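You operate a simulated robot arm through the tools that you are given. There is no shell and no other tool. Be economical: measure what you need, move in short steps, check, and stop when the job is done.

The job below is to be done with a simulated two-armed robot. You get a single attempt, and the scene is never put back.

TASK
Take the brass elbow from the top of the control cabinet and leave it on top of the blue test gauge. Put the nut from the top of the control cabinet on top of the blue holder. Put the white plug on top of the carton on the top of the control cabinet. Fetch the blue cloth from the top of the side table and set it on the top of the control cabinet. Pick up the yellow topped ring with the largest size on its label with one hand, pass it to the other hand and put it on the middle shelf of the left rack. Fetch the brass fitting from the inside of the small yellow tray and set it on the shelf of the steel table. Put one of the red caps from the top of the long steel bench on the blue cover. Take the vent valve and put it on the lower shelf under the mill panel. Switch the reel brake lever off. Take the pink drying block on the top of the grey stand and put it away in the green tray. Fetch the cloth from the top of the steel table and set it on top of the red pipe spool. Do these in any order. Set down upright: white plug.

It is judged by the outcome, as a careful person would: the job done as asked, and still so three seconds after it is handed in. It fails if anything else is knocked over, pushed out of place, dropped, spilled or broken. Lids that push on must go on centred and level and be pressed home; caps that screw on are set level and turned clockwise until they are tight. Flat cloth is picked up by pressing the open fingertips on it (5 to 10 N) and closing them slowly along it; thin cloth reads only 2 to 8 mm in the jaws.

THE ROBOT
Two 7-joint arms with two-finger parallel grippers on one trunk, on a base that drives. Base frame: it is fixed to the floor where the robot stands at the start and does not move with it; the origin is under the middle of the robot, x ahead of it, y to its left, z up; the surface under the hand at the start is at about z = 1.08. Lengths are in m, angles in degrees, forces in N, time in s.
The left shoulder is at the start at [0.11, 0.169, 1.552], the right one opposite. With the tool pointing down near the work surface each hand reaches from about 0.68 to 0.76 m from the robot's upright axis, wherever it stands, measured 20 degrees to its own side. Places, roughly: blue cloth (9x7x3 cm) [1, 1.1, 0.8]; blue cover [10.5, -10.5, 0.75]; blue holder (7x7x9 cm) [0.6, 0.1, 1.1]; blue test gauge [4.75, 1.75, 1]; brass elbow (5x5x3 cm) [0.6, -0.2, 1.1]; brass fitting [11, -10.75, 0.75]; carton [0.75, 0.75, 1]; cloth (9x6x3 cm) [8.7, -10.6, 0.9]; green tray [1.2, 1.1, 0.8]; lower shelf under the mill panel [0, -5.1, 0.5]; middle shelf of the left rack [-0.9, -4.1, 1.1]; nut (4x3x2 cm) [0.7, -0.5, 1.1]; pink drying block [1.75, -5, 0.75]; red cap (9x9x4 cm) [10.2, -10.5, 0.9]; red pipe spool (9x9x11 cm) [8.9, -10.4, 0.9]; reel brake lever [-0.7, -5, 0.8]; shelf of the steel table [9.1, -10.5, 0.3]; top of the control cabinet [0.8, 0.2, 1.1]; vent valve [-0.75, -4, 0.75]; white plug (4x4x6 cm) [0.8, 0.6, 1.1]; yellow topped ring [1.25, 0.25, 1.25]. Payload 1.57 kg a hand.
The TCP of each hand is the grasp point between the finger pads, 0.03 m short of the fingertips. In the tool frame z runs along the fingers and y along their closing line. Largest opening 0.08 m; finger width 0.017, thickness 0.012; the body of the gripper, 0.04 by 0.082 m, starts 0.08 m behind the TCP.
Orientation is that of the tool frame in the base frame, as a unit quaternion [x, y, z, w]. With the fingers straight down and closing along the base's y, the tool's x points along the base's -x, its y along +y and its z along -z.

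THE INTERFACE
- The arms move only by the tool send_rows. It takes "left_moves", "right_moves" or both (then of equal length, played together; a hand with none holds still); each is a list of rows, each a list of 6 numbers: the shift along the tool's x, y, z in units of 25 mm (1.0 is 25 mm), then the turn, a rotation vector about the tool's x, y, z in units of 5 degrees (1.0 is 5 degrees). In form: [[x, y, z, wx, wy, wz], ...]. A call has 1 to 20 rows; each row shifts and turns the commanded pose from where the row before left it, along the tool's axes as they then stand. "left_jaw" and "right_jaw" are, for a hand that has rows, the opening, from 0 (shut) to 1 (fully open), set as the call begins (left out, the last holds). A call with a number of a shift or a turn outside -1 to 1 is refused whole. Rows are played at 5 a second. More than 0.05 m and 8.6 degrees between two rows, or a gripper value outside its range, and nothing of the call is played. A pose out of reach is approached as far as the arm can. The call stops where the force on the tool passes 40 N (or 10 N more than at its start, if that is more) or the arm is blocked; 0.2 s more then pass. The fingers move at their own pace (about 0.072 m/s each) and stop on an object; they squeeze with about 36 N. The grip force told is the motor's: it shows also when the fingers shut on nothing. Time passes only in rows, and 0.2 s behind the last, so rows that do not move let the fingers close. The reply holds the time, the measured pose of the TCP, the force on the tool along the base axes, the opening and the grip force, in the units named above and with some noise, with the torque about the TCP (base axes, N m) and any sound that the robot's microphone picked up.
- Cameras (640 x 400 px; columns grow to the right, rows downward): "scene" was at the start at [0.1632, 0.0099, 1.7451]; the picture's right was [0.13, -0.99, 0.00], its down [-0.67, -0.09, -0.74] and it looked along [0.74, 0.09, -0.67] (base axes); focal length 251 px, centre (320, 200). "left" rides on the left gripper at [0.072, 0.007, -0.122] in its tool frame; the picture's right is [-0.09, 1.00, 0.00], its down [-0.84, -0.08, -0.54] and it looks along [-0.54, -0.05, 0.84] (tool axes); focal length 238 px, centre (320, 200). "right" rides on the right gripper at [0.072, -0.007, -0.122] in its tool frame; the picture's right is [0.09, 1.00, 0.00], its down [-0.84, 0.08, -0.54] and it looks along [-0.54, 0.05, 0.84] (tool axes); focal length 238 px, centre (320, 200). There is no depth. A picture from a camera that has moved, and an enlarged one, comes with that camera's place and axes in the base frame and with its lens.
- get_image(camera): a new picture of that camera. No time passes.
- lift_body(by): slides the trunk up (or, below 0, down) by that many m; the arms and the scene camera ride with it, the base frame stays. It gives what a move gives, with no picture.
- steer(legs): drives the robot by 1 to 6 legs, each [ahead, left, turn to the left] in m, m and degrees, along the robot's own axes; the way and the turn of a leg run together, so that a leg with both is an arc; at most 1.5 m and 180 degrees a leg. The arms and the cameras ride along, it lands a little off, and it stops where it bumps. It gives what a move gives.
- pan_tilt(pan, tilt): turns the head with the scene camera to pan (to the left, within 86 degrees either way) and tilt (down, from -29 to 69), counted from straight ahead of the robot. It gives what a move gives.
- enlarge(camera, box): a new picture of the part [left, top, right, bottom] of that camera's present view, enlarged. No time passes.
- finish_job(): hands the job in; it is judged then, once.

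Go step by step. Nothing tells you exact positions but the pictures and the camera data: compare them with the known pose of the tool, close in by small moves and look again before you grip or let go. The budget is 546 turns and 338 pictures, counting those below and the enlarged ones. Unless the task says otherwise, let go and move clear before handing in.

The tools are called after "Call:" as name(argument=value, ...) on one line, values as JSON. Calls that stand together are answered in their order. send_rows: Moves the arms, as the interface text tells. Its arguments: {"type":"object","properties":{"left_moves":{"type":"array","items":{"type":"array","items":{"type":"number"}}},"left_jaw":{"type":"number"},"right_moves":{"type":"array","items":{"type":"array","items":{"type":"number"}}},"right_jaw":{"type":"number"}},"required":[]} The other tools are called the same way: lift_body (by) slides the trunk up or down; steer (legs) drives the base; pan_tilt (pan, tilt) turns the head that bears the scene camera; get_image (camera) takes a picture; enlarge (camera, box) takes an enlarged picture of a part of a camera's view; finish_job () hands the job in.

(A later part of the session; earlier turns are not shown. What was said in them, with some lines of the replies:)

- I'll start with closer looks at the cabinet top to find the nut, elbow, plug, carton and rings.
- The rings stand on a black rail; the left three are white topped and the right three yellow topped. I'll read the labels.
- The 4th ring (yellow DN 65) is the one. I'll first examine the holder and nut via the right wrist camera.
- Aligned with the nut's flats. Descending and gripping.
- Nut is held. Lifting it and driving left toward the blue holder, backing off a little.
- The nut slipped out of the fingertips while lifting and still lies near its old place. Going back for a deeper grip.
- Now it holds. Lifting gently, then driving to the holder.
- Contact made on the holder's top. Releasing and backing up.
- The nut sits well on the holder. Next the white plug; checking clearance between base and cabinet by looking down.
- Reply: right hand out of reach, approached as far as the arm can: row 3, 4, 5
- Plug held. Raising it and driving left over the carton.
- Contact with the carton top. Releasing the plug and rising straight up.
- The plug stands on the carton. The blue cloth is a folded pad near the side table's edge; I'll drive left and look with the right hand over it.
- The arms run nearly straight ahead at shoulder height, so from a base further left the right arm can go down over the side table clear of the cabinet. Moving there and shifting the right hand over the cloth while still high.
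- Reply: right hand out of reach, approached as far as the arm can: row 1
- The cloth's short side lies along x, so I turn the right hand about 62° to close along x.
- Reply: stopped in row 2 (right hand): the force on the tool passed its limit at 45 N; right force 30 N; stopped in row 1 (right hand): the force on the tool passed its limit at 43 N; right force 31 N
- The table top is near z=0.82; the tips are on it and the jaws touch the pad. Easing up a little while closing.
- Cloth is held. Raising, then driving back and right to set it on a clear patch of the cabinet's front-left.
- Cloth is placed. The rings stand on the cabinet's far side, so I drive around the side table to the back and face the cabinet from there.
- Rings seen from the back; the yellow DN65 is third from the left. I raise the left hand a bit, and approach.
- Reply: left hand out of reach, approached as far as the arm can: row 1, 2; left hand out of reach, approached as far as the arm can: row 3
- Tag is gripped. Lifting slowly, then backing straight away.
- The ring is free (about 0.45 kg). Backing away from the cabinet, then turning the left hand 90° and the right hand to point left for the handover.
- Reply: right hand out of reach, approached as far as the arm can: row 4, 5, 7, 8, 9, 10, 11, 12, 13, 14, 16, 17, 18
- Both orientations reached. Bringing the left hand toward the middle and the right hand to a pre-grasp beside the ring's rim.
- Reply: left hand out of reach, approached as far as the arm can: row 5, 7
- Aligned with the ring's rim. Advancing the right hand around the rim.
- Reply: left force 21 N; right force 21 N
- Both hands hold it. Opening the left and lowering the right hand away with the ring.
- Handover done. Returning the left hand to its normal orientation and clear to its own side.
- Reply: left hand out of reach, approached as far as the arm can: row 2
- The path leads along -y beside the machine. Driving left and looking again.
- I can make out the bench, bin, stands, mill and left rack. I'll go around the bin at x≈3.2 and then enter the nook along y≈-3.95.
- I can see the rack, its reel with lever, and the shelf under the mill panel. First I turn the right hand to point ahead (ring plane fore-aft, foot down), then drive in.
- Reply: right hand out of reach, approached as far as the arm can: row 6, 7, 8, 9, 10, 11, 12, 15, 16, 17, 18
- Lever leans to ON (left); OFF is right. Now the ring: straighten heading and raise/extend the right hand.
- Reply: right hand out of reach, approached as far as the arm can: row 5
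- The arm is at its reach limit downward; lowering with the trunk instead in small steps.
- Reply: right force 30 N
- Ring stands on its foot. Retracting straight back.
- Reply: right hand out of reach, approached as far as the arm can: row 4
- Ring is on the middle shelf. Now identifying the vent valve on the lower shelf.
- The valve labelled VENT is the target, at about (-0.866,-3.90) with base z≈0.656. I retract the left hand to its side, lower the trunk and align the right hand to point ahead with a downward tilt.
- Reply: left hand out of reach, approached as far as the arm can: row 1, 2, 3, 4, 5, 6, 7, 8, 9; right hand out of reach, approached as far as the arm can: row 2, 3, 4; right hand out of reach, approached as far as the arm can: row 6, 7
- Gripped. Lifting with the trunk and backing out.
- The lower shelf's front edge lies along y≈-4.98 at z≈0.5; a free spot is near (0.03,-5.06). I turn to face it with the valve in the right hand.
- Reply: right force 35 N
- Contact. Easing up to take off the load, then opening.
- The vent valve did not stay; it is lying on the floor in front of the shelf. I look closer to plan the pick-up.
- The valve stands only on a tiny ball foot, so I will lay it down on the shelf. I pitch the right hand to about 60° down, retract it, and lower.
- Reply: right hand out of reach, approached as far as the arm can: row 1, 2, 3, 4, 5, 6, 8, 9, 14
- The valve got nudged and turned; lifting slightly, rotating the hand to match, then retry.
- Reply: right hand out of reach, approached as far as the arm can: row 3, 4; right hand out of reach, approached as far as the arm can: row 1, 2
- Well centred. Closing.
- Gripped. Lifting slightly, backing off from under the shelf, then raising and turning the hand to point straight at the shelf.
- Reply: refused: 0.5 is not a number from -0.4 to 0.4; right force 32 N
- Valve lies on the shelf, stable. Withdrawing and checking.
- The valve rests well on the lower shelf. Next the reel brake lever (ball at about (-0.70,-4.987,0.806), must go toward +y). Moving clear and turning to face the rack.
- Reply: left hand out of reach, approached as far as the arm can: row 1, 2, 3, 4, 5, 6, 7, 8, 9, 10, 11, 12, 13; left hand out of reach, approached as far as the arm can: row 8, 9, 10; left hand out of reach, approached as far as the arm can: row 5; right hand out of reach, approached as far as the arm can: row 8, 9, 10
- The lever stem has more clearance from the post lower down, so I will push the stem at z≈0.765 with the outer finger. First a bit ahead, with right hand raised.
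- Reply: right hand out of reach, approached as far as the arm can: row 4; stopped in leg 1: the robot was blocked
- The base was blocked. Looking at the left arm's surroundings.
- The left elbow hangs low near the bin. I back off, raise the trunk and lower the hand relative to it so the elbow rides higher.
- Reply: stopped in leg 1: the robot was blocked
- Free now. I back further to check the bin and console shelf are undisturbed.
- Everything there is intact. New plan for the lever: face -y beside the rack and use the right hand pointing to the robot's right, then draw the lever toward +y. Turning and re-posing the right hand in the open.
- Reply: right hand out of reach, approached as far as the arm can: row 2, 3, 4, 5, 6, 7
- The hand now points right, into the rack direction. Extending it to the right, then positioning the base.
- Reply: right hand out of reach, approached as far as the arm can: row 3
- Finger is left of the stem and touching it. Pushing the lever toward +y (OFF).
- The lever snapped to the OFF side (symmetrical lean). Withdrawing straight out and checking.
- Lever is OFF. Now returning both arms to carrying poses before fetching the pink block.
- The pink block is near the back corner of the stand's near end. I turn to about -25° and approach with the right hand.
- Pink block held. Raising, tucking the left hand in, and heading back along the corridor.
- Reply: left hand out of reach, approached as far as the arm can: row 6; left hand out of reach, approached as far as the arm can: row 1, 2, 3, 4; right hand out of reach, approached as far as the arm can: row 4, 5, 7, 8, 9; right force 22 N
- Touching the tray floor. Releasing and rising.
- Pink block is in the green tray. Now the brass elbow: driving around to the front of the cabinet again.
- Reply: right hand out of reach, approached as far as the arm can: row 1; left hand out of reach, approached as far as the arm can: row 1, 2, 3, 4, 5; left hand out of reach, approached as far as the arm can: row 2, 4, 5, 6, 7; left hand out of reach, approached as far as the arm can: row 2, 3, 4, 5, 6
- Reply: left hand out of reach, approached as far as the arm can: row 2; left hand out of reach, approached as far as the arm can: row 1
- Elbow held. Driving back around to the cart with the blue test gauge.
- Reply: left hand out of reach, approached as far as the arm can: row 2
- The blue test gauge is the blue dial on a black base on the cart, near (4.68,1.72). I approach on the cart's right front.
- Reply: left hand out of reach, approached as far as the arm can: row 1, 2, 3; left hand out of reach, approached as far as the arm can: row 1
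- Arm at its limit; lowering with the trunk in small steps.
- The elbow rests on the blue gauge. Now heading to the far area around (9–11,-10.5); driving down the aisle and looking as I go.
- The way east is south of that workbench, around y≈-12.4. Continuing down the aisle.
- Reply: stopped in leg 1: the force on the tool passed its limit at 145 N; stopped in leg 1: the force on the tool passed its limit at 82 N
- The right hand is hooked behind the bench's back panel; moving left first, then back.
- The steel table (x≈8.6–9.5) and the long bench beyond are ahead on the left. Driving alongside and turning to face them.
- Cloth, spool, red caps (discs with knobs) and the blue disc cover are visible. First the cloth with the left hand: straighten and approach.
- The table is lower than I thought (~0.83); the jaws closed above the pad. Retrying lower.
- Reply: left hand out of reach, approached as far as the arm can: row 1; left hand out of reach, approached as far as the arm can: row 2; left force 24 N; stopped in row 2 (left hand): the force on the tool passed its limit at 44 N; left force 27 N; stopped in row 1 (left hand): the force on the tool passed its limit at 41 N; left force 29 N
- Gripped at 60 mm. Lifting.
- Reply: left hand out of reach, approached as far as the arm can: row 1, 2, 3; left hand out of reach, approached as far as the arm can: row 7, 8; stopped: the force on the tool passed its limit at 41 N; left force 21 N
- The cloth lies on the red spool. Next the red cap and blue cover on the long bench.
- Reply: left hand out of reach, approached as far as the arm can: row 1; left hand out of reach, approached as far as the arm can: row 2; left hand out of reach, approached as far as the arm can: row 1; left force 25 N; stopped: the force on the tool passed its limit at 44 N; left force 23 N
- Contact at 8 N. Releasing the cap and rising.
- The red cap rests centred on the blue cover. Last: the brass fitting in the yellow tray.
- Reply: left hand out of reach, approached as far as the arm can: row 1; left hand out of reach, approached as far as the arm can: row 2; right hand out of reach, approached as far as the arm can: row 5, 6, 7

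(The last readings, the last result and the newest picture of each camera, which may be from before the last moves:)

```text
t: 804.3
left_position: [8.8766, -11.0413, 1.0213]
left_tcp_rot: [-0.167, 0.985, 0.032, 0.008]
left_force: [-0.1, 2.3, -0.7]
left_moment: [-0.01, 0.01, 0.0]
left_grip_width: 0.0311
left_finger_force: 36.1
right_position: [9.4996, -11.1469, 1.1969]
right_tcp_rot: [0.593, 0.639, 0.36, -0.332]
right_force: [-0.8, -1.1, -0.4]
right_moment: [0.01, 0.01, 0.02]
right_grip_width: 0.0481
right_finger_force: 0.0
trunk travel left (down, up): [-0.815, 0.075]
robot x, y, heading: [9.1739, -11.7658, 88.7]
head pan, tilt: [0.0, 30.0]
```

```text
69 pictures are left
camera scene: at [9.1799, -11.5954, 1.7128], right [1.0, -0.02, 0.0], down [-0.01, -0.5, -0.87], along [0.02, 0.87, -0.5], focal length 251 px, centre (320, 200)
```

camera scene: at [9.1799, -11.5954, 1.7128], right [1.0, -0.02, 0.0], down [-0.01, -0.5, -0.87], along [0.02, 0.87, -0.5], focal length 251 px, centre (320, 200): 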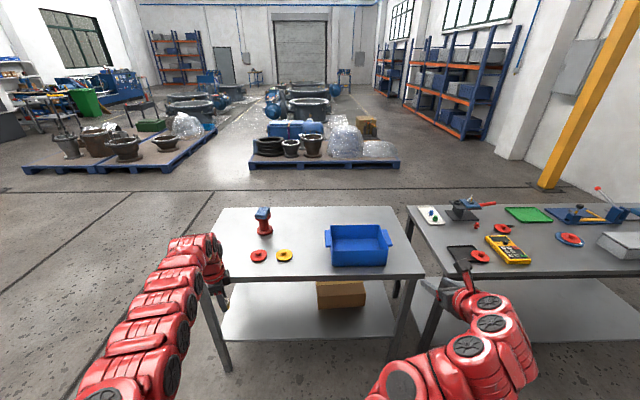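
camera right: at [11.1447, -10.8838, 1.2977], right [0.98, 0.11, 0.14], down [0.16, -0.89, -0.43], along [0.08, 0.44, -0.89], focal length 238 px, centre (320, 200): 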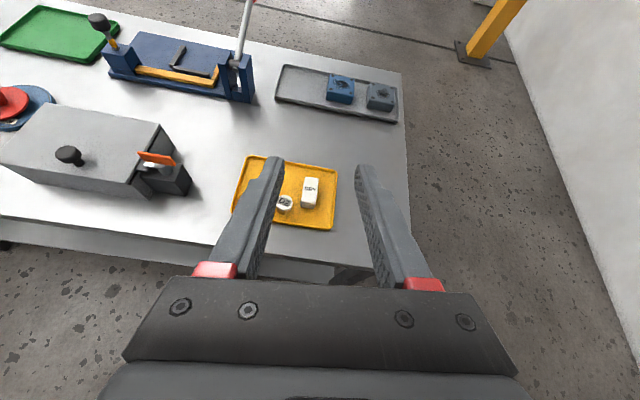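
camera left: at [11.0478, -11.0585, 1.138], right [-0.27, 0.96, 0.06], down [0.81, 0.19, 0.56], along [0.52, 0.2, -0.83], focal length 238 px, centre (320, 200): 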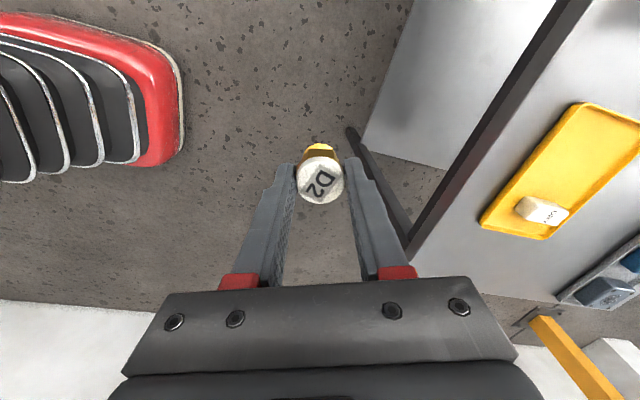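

Call:
lift_body(by=-0.4)

Call:
lift_body(by=-0.18)

Call:
get_image(camera="scene")

Call:
get_image(camera="left")

```text
t: 808.1
left_position: [8.8759, -11.0413, 0.621]
left_tcp_rot: [-0.167, 0.985, 0.032, 0.007]
left_force: [1.0, -0.2, -1.4]
left_moment: [-0.02, 0.03, 0.0]
left_grip_width: 0.0309
left_finger_force: 36.1
right_position: [9.4986, -11.1473, 0.7965]
right_tcp_rot: [0.593, 0.639, 0.361, -0.332]
right_force: [0.6, 0.4, -0.9]
right_moment: [0.01, 0.02, 0.03]
right_grip_width: 0.0479
right_finger_force: 0.0
trunk travel left (down, up): [-0.415, 0.475]
robot x, y, heading: [9.1746, -11.7645, 88.6]
head pan, tilt: [0.0, 30.0]
```

```text
t: 810.1
left_position: [8.8755, -11.0415, 0.4408]
left_tcp_rot: [-0.167, 0.985, 0.033, 0.007]
left_force: [0.1, -0.3, -1.6]
left_moment: [-0.02, 0.04, -0.04]
left_grip_width: 0.0306
left_finger_force: 35.9
right_position: [9.5, -11.1469, 0.6167]
right_tcp_rot: [0.592, 0.639, 0.36, -0.333]
right_force: [0.4, 0.5, 0.7]
right_moment: [0.03, 0.01, -0.03]
right_grip_width: 0.048
right_finger_force: 0.0
trunk travel left (down, up): [-0.235, 0.655]
robot x, y, heading: [9.1746, -11.767, 88.6]
head pan, tilt: [0.0, 30.0]
```

```text
68 pictures are left
camera scene: at [9.1797, -11.5957, 1.1329], right [1.0, -0.02, 0.0], down [-0.01, -0.5, -0.87], along [0.02, 0.87, -0.5], focal length 251 px, centre (320, 200)
```

scene: 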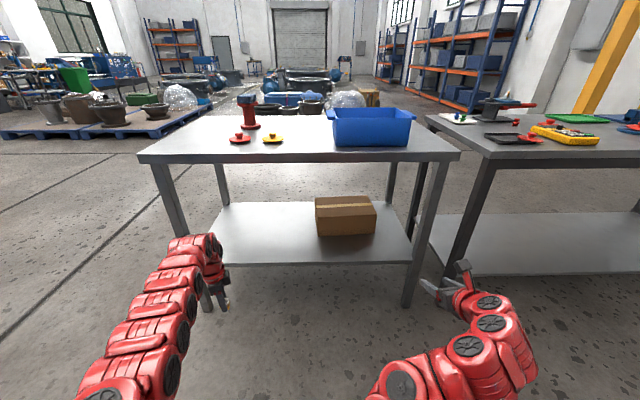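

```text
67 pictures are left
camera left: at [8.8057, -11.0661, 0.5587], right [-0.24, 0.97, 0.06], down [0.81, 0.17, 0.56], along [0.53, 0.19, -0.83], focal length 238 px, centre (320, 200)
```

left: 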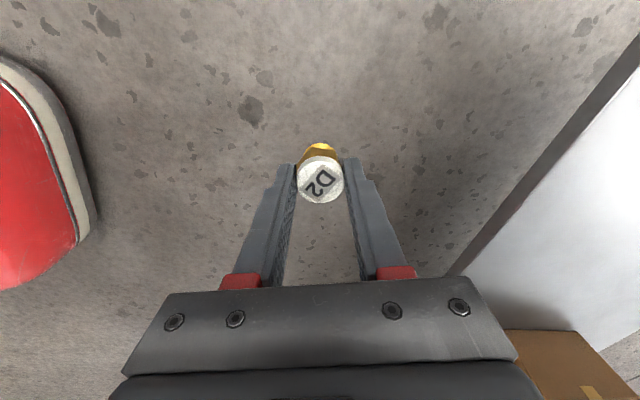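

Call:
steer(legs=[[0, 0, -8.6]])

Call:
lift_body(by=-0.2)

Call:
send_rows(left_moves=[[0, 0, -0.8, 0, 0, 0], [0, 0, -0.8, 0, 0, 0], [0, 0, -0.8, 0, 0, 0], [0, 0, -0.8, 0, 0, 0], [0, 0, -0.8, 0, 0, 0], [0, 0, -0.8, 0, 0, 0], [0, 0, -0.8, 0, 0, 0], [0, 0, -0.8, 0, 0, 0], [0, 0, 0, 0, 0, 0]])

Call:
get_image(camera="scene")

```text
t: 811.1
left_position: [8.9861, -11.0045, 0.4416]
left_tcp_rot: [-0.093, 0.995, 0.032, 0.01]
left_force: [0.1, -0.2, -0.5]
left_moment: [-0.01, 0.0, -0.05]
left_grip_width: 0.0307
left_finger_force: 35.7
right_position: [9.5869, -11.2013, 0.6172]
right_tcp_rot: [0.637, 0.595, 0.383, -0.305]
right_force: [-0.4, -0.5, -0.3]
right_moment: [0.01, 0.02, -0.01]
right_grip_width: 0.048
right_finger_force: 0.0
trunk travel left (down, up): [-0.235, 0.655]
robot x, y, heading: [9.1764, -11.7679, 80.1]
head pan, tilt: [0.0, 30.0]
```

```text
t: 813.3
left_position: [8.9851, -11.0054, 0.2403]
left_tcp_rot: [-0.094, 0.995, 0.032, 0.009]
left_force: [-0.6, -0.2, -1.8]
left_moment: [0.01, 0.0, 0.01]
left_grip_width: 0.0306
left_finger_force: 36.0
right_position: [9.5862, -11.2016, 0.4149]
right_tcp_rot: [0.638, 0.594, 0.383, -0.305]
right_force: [-0.1, 0.2, -0.5]
right_moment: [0.02, 0.01, -0.02]
right_grip_width: 0.0484
right_finger_force: 0.0
trunk travel left (down, up): [-0.035, 0.855]
robot x, y, heading: [9.1733, -11.7652, 80.0]
head pan, tilt: [0.0, 30.0]
```

```text
t: 815.3
left_position: [8.9816, -11.0174, 0.4004]
left_tcp_rot: [-0.094, 0.995, 0.033, 0.01]
left_force: [0.4, 0.3, -0.6]
left_moment: [0.01, -0.01, 0.04]
left_grip_width: 0.0303
left_finger_force: 35.9
right_position: [9.5872, -11.2005, 0.417]
right_tcp_rot: [0.638, 0.595, 0.383, -0.305]
right_force: [-0.3, -0.7, 0.2]
right_moment: [0.0, 0.01, -0.03]
right_grip_width: 0.0483
right_finger_force: 0.1
trunk travel left (down, up): [-0.035, 0.855]
robot x, y, heading: [9.1774, -11.7632, 79.9]
head pan, tilt: [0.0, 30.0]
```

```text
66 pictures are left
camera scene: at [9.2047, -11.5982, 0.9328], right [0.99, -0.17, 0.0], down [-0.09, -0.49, -0.87], along [0.15, 0.85, -0.5], focal length 251 px, centre (320, 200)
```

scene: 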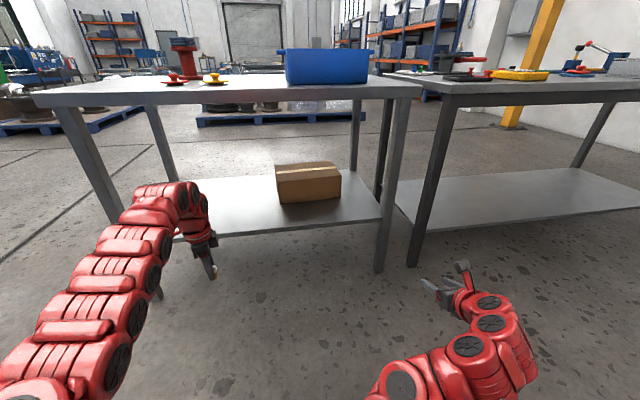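

Call:
steer(legs=[[0.2, 0.106, 0]])

Call:
get_image(camera="left")

Call:
get_image(camera="scene")

```text
t: 817.0
left_position: [8.9054, -10.7996, 0.4003]
left_tcp_rot: [-0.096, 0.995, 0.032, 0.01]
left_force: [-0.4, 0.0, -0.9]
left_moment: [-0.01, 0.01, -0.03]
left_grip_width: 0.0302
left_finger_force: 36.2
right_position: [9.511, -10.9818, 0.4167]
right_tcp_rot: [0.636, 0.596, 0.383, -0.306]
right_force: [-0.2, -0.2, 0.0]
right_moment: [0.03, 0.0, -0.01]
right_grip_width: 0.0482
right_finger_force: 0.0
trunk travel left (down, up): [-0.035, 0.855]
robot x, y, heading: [9.0997, -11.5472, 80.5]
head pan, tilt: [0.0, 30.0]
```

```text
65 pictures are left
camera left: at [8.8318, -10.8154, 0.5177], right [-0.1, 0.99, 0.06], down [0.83, 0.05, 0.56], along [0.55, 0.11, -0.83], focal length 238 px, centre (320, 200)
```

left: 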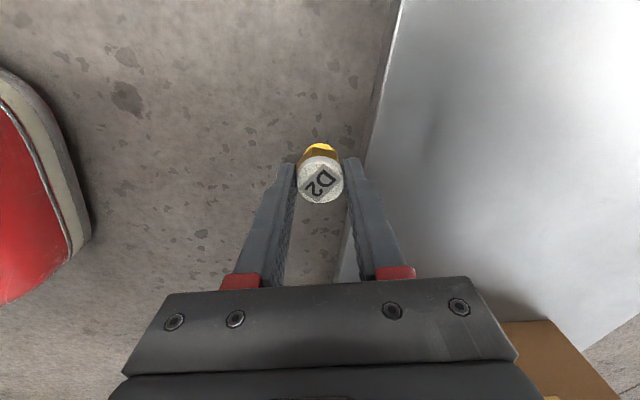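

```text
64 pictures are left
camera scene: at [9.1315, -11.381, 0.9328], right [0.99, -0.17, 0.0], down [-0.08, -0.49, -0.87], along [0.14, 0.85, -0.5], focal length 251 px, centre (320, 200)
```

scene: 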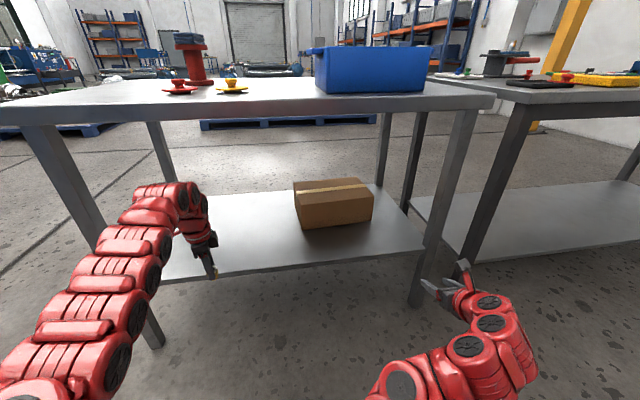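

Call:
steer(legs=[[0.115, 0, 0]])

Call:
get_image(camera="left")

Call:
get_image(camera="scene")

```text
t: 818.2
left_position: [8.9256, -10.6891, 0.4002]
left_tcp_rot: [-0.096, 0.995, 0.033, 0.01]
left_force: [0.8, 0.6, -1.4]
left_moment: [0.05, 0.02, -0.03]
left_grip_width: 0.0301
left_finger_force: 35.8
right_position: [9.5311, -10.8705, 0.416]
right_tcp_rot: [0.637, 0.595, 0.383, -0.306]
right_force: [-0.3, 0.1, 1.4]
right_moment: [-0.01, 0.0, -0.02]
right_grip_width: 0.0479
right_finger_force: 0.0
trunk travel left (down, up): [-0.035, 0.855]
robot x, y, heading: [9.1206, -11.4362, 80.4]
head pan, tilt: [0.0, 30.0]
```

```text
63 pictures are left
camera left: at [8.8516, -10.703, 0.5177], right [-0.1, 0.99, 0.06], down [0.83, 0.05, 0.56], along [0.55, 0.11, -0.83], focal length 238 px, centre (320, 200)
```

left: 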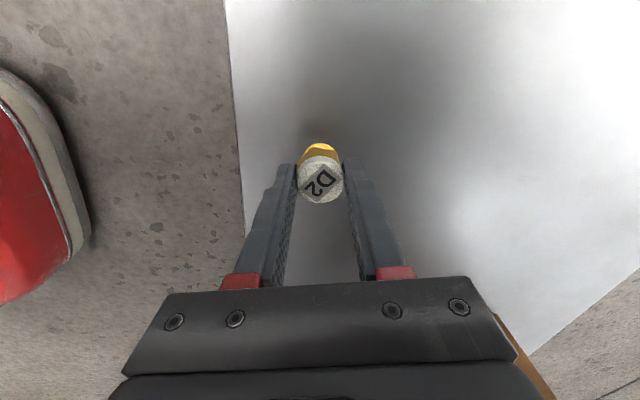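

```text
62 pictures are left
camera scene: at [9.1506, -11.2689, 0.9328], right [0.99, -0.17, 0.0], down [-0.08, -0.49, -0.87], along [0.14, 0.85, -0.5], focal length 251 px, centre (320, 200)
```

scene: 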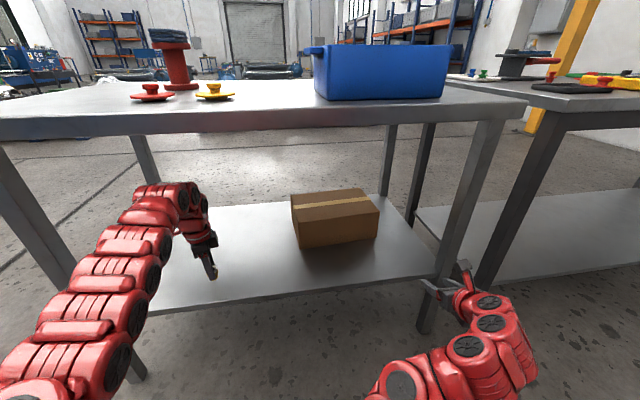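

Call:
send_rows(left_moves=[[0, 0, 0.4, 0, 0, 0], [0, 0, 0.4, 0, 0, 0], [0, 0, 0.3, 0, 0, 0], [0, 0, 0, 0, 0, 0]])

Call:
send_rows(left_moves=[[0, 0, 0.15, 0, 0, 0], [0, 0, 0, 0, 0, 0]])

Call:
send_rows(left_moves=[[0, 0, 0.12, 0, 0, 0], [0, 0, 0, 0, 0, 0]])

```text
t: 819.2
left_position: [8.9238, -10.6859, 0.3725]
left_tcp_rot: [-0.096, 0.995, 0.032, 0.01]
left_force: [0.3, 0.1, 0.0]
left_moment: [0.0, 0.04, 0.02]
left_grip_width: 0.0303
left_finger_force: 35.8
right_position: [9.5305, -10.8704, 0.4165]
right_tcp_rot: [0.637, 0.596, 0.382, -0.306]
right_force: [0.9, -0.4, 0.0]
right_moment: [0.0, 0.02, 0.0]
right_grip_width: 0.0483
right_finger_force: 0.0
trunk travel left (down, up): [-0.035, 0.855]
robot x, y, heading: [9.1229, -11.4377, 80.4]
head pan, tilt: [0.0, 30.0]
```

```text
t: 819.8
left_position: [8.9247, -10.6874, 0.3725]
left_tcp_rot: [-0.097, 0.995, 0.036, 0.01]
left_force: [0.9, -4.4, 31.2]
left_moment: [-0.52, -0.16, 0.04]
left_grip_width: 0.0303
left_finger_force: 36.0
right_position: [9.5305, -10.8714, 0.4187]
right_tcp_rot: [0.636, 0.595, 0.384, -0.307]
right_force: [-0.2, -0.3, -0.1]
right_moment: [0.01, -0.02, -0.01]
right_grip_width: 0.0479
right_finger_force: 0.0
trunk travel left (down, up): [-0.035, 0.855]
robot x, y, heading: [9.124, -11.4384, 80.2]
head pan, tilt: [0.0, 30.0]
```

```text
t: 820.4
left_position: [8.9248, -10.6861, 0.3693]
left_tcp_rot: [-0.097, 0.995, 0.036, 0.01]
left_force: [-0.3, 2.9, 35.5]
left_moment: [-0.21, -0.03, 0.05]
left_grip_width: 0.0299
left_finger_force: 35.9
right_position: [9.5296, -10.8713, 0.4172]
right_tcp_rot: [0.636, 0.595, 0.383, -0.307]
right_force: [-0.2, 0.3, 0.8]
right_moment: [0.02, 0.03, -0.01]
right_grip_width: 0.0481
right_finger_force: 0.0
trunk travel left (down, up): [-0.035, 0.855]
robot x, y, heading: [9.1213, -11.4367, 80.6]
head pan, tilt: [0.0, 30.0]
```

Call:
send_rows(left_moves=[[0, 0, -0.18, 0, 0, 0], [0, 0, 0, 0, 0, 0]])

Call:
send_rows(left_moves=[[0, 0, 0, 0, 0, 0], [0, 0, 0, 0, 0, 0], [0, 0, 0, 0, 0, 0]], left_jaw=0.65)

Call:
get_image(camera="left")

```text
t: 821.0
left_position: [8.9255, -10.6879, 0.37]
left_tcp_rot: [-0.096, 0.995, 0.03, 0.01]
left_force: [-0.9, 0.7, 4.3]
left_moment: [0.0, 0.04, -0.03]
left_grip_width: 0.0298
left_finger_force: 36.1
right_position: [9.5309, -10.8715, 0.4166]
right_tcp_rot: [0.636, 0.596, 0.383, -0.307]
right_force: [-0.8, -0.1, -0.1]
right_moment: [-0.02, -0.02, 0.0]
right_grip_width: 0.0481
right_finger_force: 0.1
trunk travel left (down, up): [-0.035, 0.855]
robot x, y, heading: [9.1206, -11.4362, 80.5]
head pan, tilt: [0.0, 30.0]
```

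```text
t: 821.8
left_position: [8.924, -10.6865, 0.3694]
left_tcp_rot: [-0.096, 0.995, 0.032, 0.01]
left_force: [0.8, -0.9, -0.3]
left_moment: [0.0, 0.02, 0.02]
left_grip_width: 0.052
left_finger_force: 0.1
right_position: [9.53, -10.8715, 0.4164]
right_tcp_rot: [0.636, 0.595, 0.383, -0.306]
right_force: [0.2, -0.4, 0.6]
right_moment: [0.01, 0.0, -0.01]
right_grip_width: 0.0479
right_finger_force: 0.0
trunk travel left (down, up): [-0.035, 0.855]
robot x, y, heading: [9.1232, -11.4359, 80.4]
head pan, tilt: [0.0, 30.0]
```

```text
61 pictures are left
camera left: at [8.8522, -10.7009, 0.488], right [-0.1, 0.99, 0.06], down [0.83, 0.05, 0.56], along [0.55, 0.11, -0.83], focal length 238 px, centre (320, 200)
```

left: 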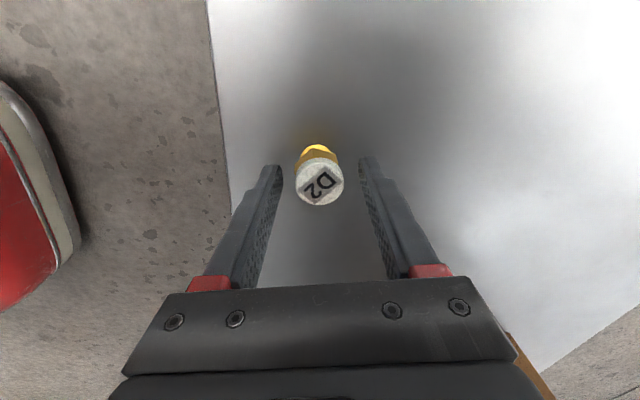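

Call:
send_rows(left_moves=[[0, 0, -0.4, 0, 0, 0], [0, 0, -0.5, 0, 0, 0], [0, 0, -0.6, 0, 0, 0], [0, 0, -0.6, 0, 0, 0], [0, 0, 0, 0, 0, 0]])

Call:
get_image(camera="left")

Call:
steer(legs=[[-0.4, 0, 0]])

Call:
lift_body(by=0.35)

Call:
get_image(camera="scene")

Call:
enlarge(camera="scene", box=[140, 140, 440, 340])

```text
t: 823.0
left_position: [8.9244, -10.6915, 0.4245]
left_tcp_rot: [-0.097, 0.995, 0.033, 0.009]
left_force: [-0.2, 0.3, -0.6]
left_moment: [0.03, -0.04, -0.01]
left_grip_width: 0.0522
left_finger_force: 0.0
right_position: [9.5306, -10.8699, 0.4162]
right_tcp_rot: [0.636, 0.596, 0.382, -0.306]
right_force: [-0.1, -0.3, 0.8]
right_moment: [0.0, -0.01, 0.03]
right_grip_width: 0.0482
right_finger_force: 0.0
trunk travel left (down, up): [-0.035, 0.855]
robot x, y, heading: [9.123, -11.4361, 80.4]
head pan, tilt: [0.0, 30.0]
```

```text
60 pictures are left
camera left: at [8.8515, -10.7057, 0.5413], right [-0.1, 0.99, 0.06], down [0.83, 0.05, 0.56], along [0.55, 0.11, -0.83], focal length 238 px, centre (320, 200)
```

left: 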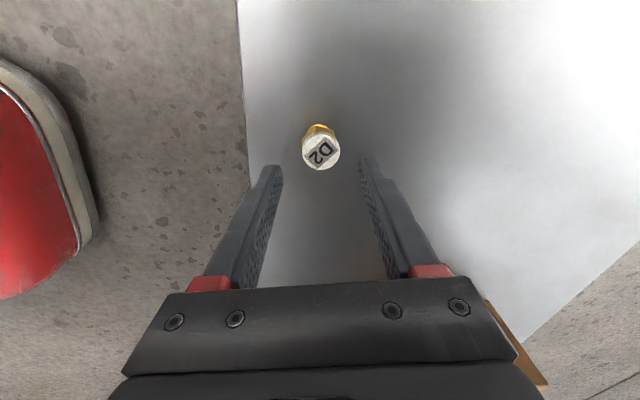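

```text
t: 825.5
left_position: [8.8584, -11.084, 0.4227]
left_tcp_rot: [-0.096, 0.995, 0.033, 0.01]
left_force: [-0.9, -0.2, -0.1]
left_moment: [-0.01, -0.02, 0.02]
left_grip_width: 0.0519
left_finger_force: 0.0
right_position: [9.4644, -11.2626, 0.4165]
right_tcp_rot: [0.636, 0.596, 0.383, -0.307]
right_force: [-0.5, 0.1, -0.9]
right_moment: [0.02, 0.03, 0.02]
right_grip_width: 0.0479
right_finger_force: 0.2
trunk travel left (down, up): [-0.035, 0.855]
robot x, y, heading: [9.0564, -11.8273, 80.3]
head pan, tilt: [0.0, 30.0]
```

```text
t: 828.9
left_position: [8.8579, -11.0828, 0.7729]
left_tcp_rot: [-0.097, 0.995, 0.033, 0.011]
left_force: [0.4, 0.1, -0.5]
left_moment: [0.03, 0.0, 0.0]
left_grip_width: 0.0521
left_finger_force: 0.1
right_position: [9.4631, -11.2623, 0.7669]
right_tcp_rot: [0.636, 0.596, 0.382, -0.306]
right_force: [-0.2, -0.4, 0.1]
right_moment: [-0.01, 0.01, 0.02]
right_grip_width: 0.048
right_finger_force: 0.0
trunk travel left (down, up): [-0.385, 0.505]
robot x, y, heading: [9.0556, -11.8282, 80.7]
head pan, tilt: [0.0, 30.0]
```

```text
59 pictures are left
camera scene: at [9.0843, -11.661, 1.2828], right [0.99, -0.17, 0.0], down [-0.08, -0.49, -0.87], along [0.14, 0.85, -0.5], focal length 251 px, centre (320, 200)
```

scene: 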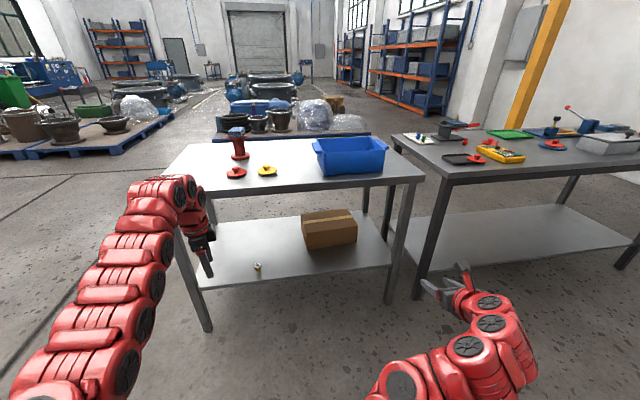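

```text
2.00 times, centred on (290, 240) of scene
camera zoom: at [9.0843, -11.661, 1.2828], right [0.99, -0.17, 0.0], down [-0.08, -0.49, -0.87], along [0.14, 0.85, -0.5], focal length 501 px, centre (380, 120)
```

zoom: 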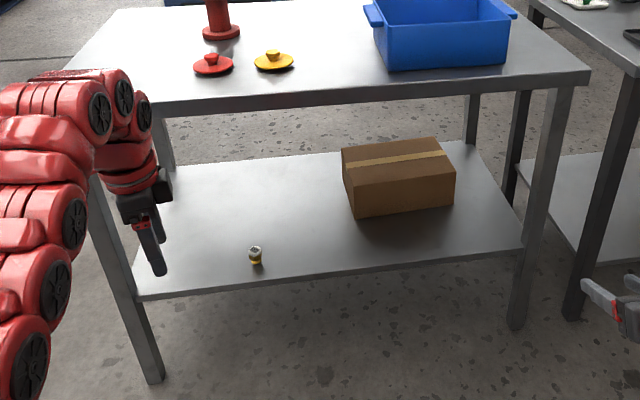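

All eleven items are done and both hands are clear of everything. Handing in.

Call:
finish_job()

```text
The job is handed in.
```

I've handed the job in with all eleven parts done, but the vent valve fell on the way and the robot bumped things twice.

- **Vent valve:** it toppled off the lower shelf when I first let go and fell to the floor. I picked it up and left it lying on its side on the shelf, because its ball foot is too small for it to stand on safely.
- **Bumps:** the left arm jammed near the bin and console by the mill. The right hand also caught a workbench's back panel while driving, with about 145 N on the tool. Nothing looked knocked over in the pictures afterwards. I did not measure whether the bin shifted slightly.
- **White plug:** it was standing upright on the carton after I let go of it. I did not look at it closely again at the end.
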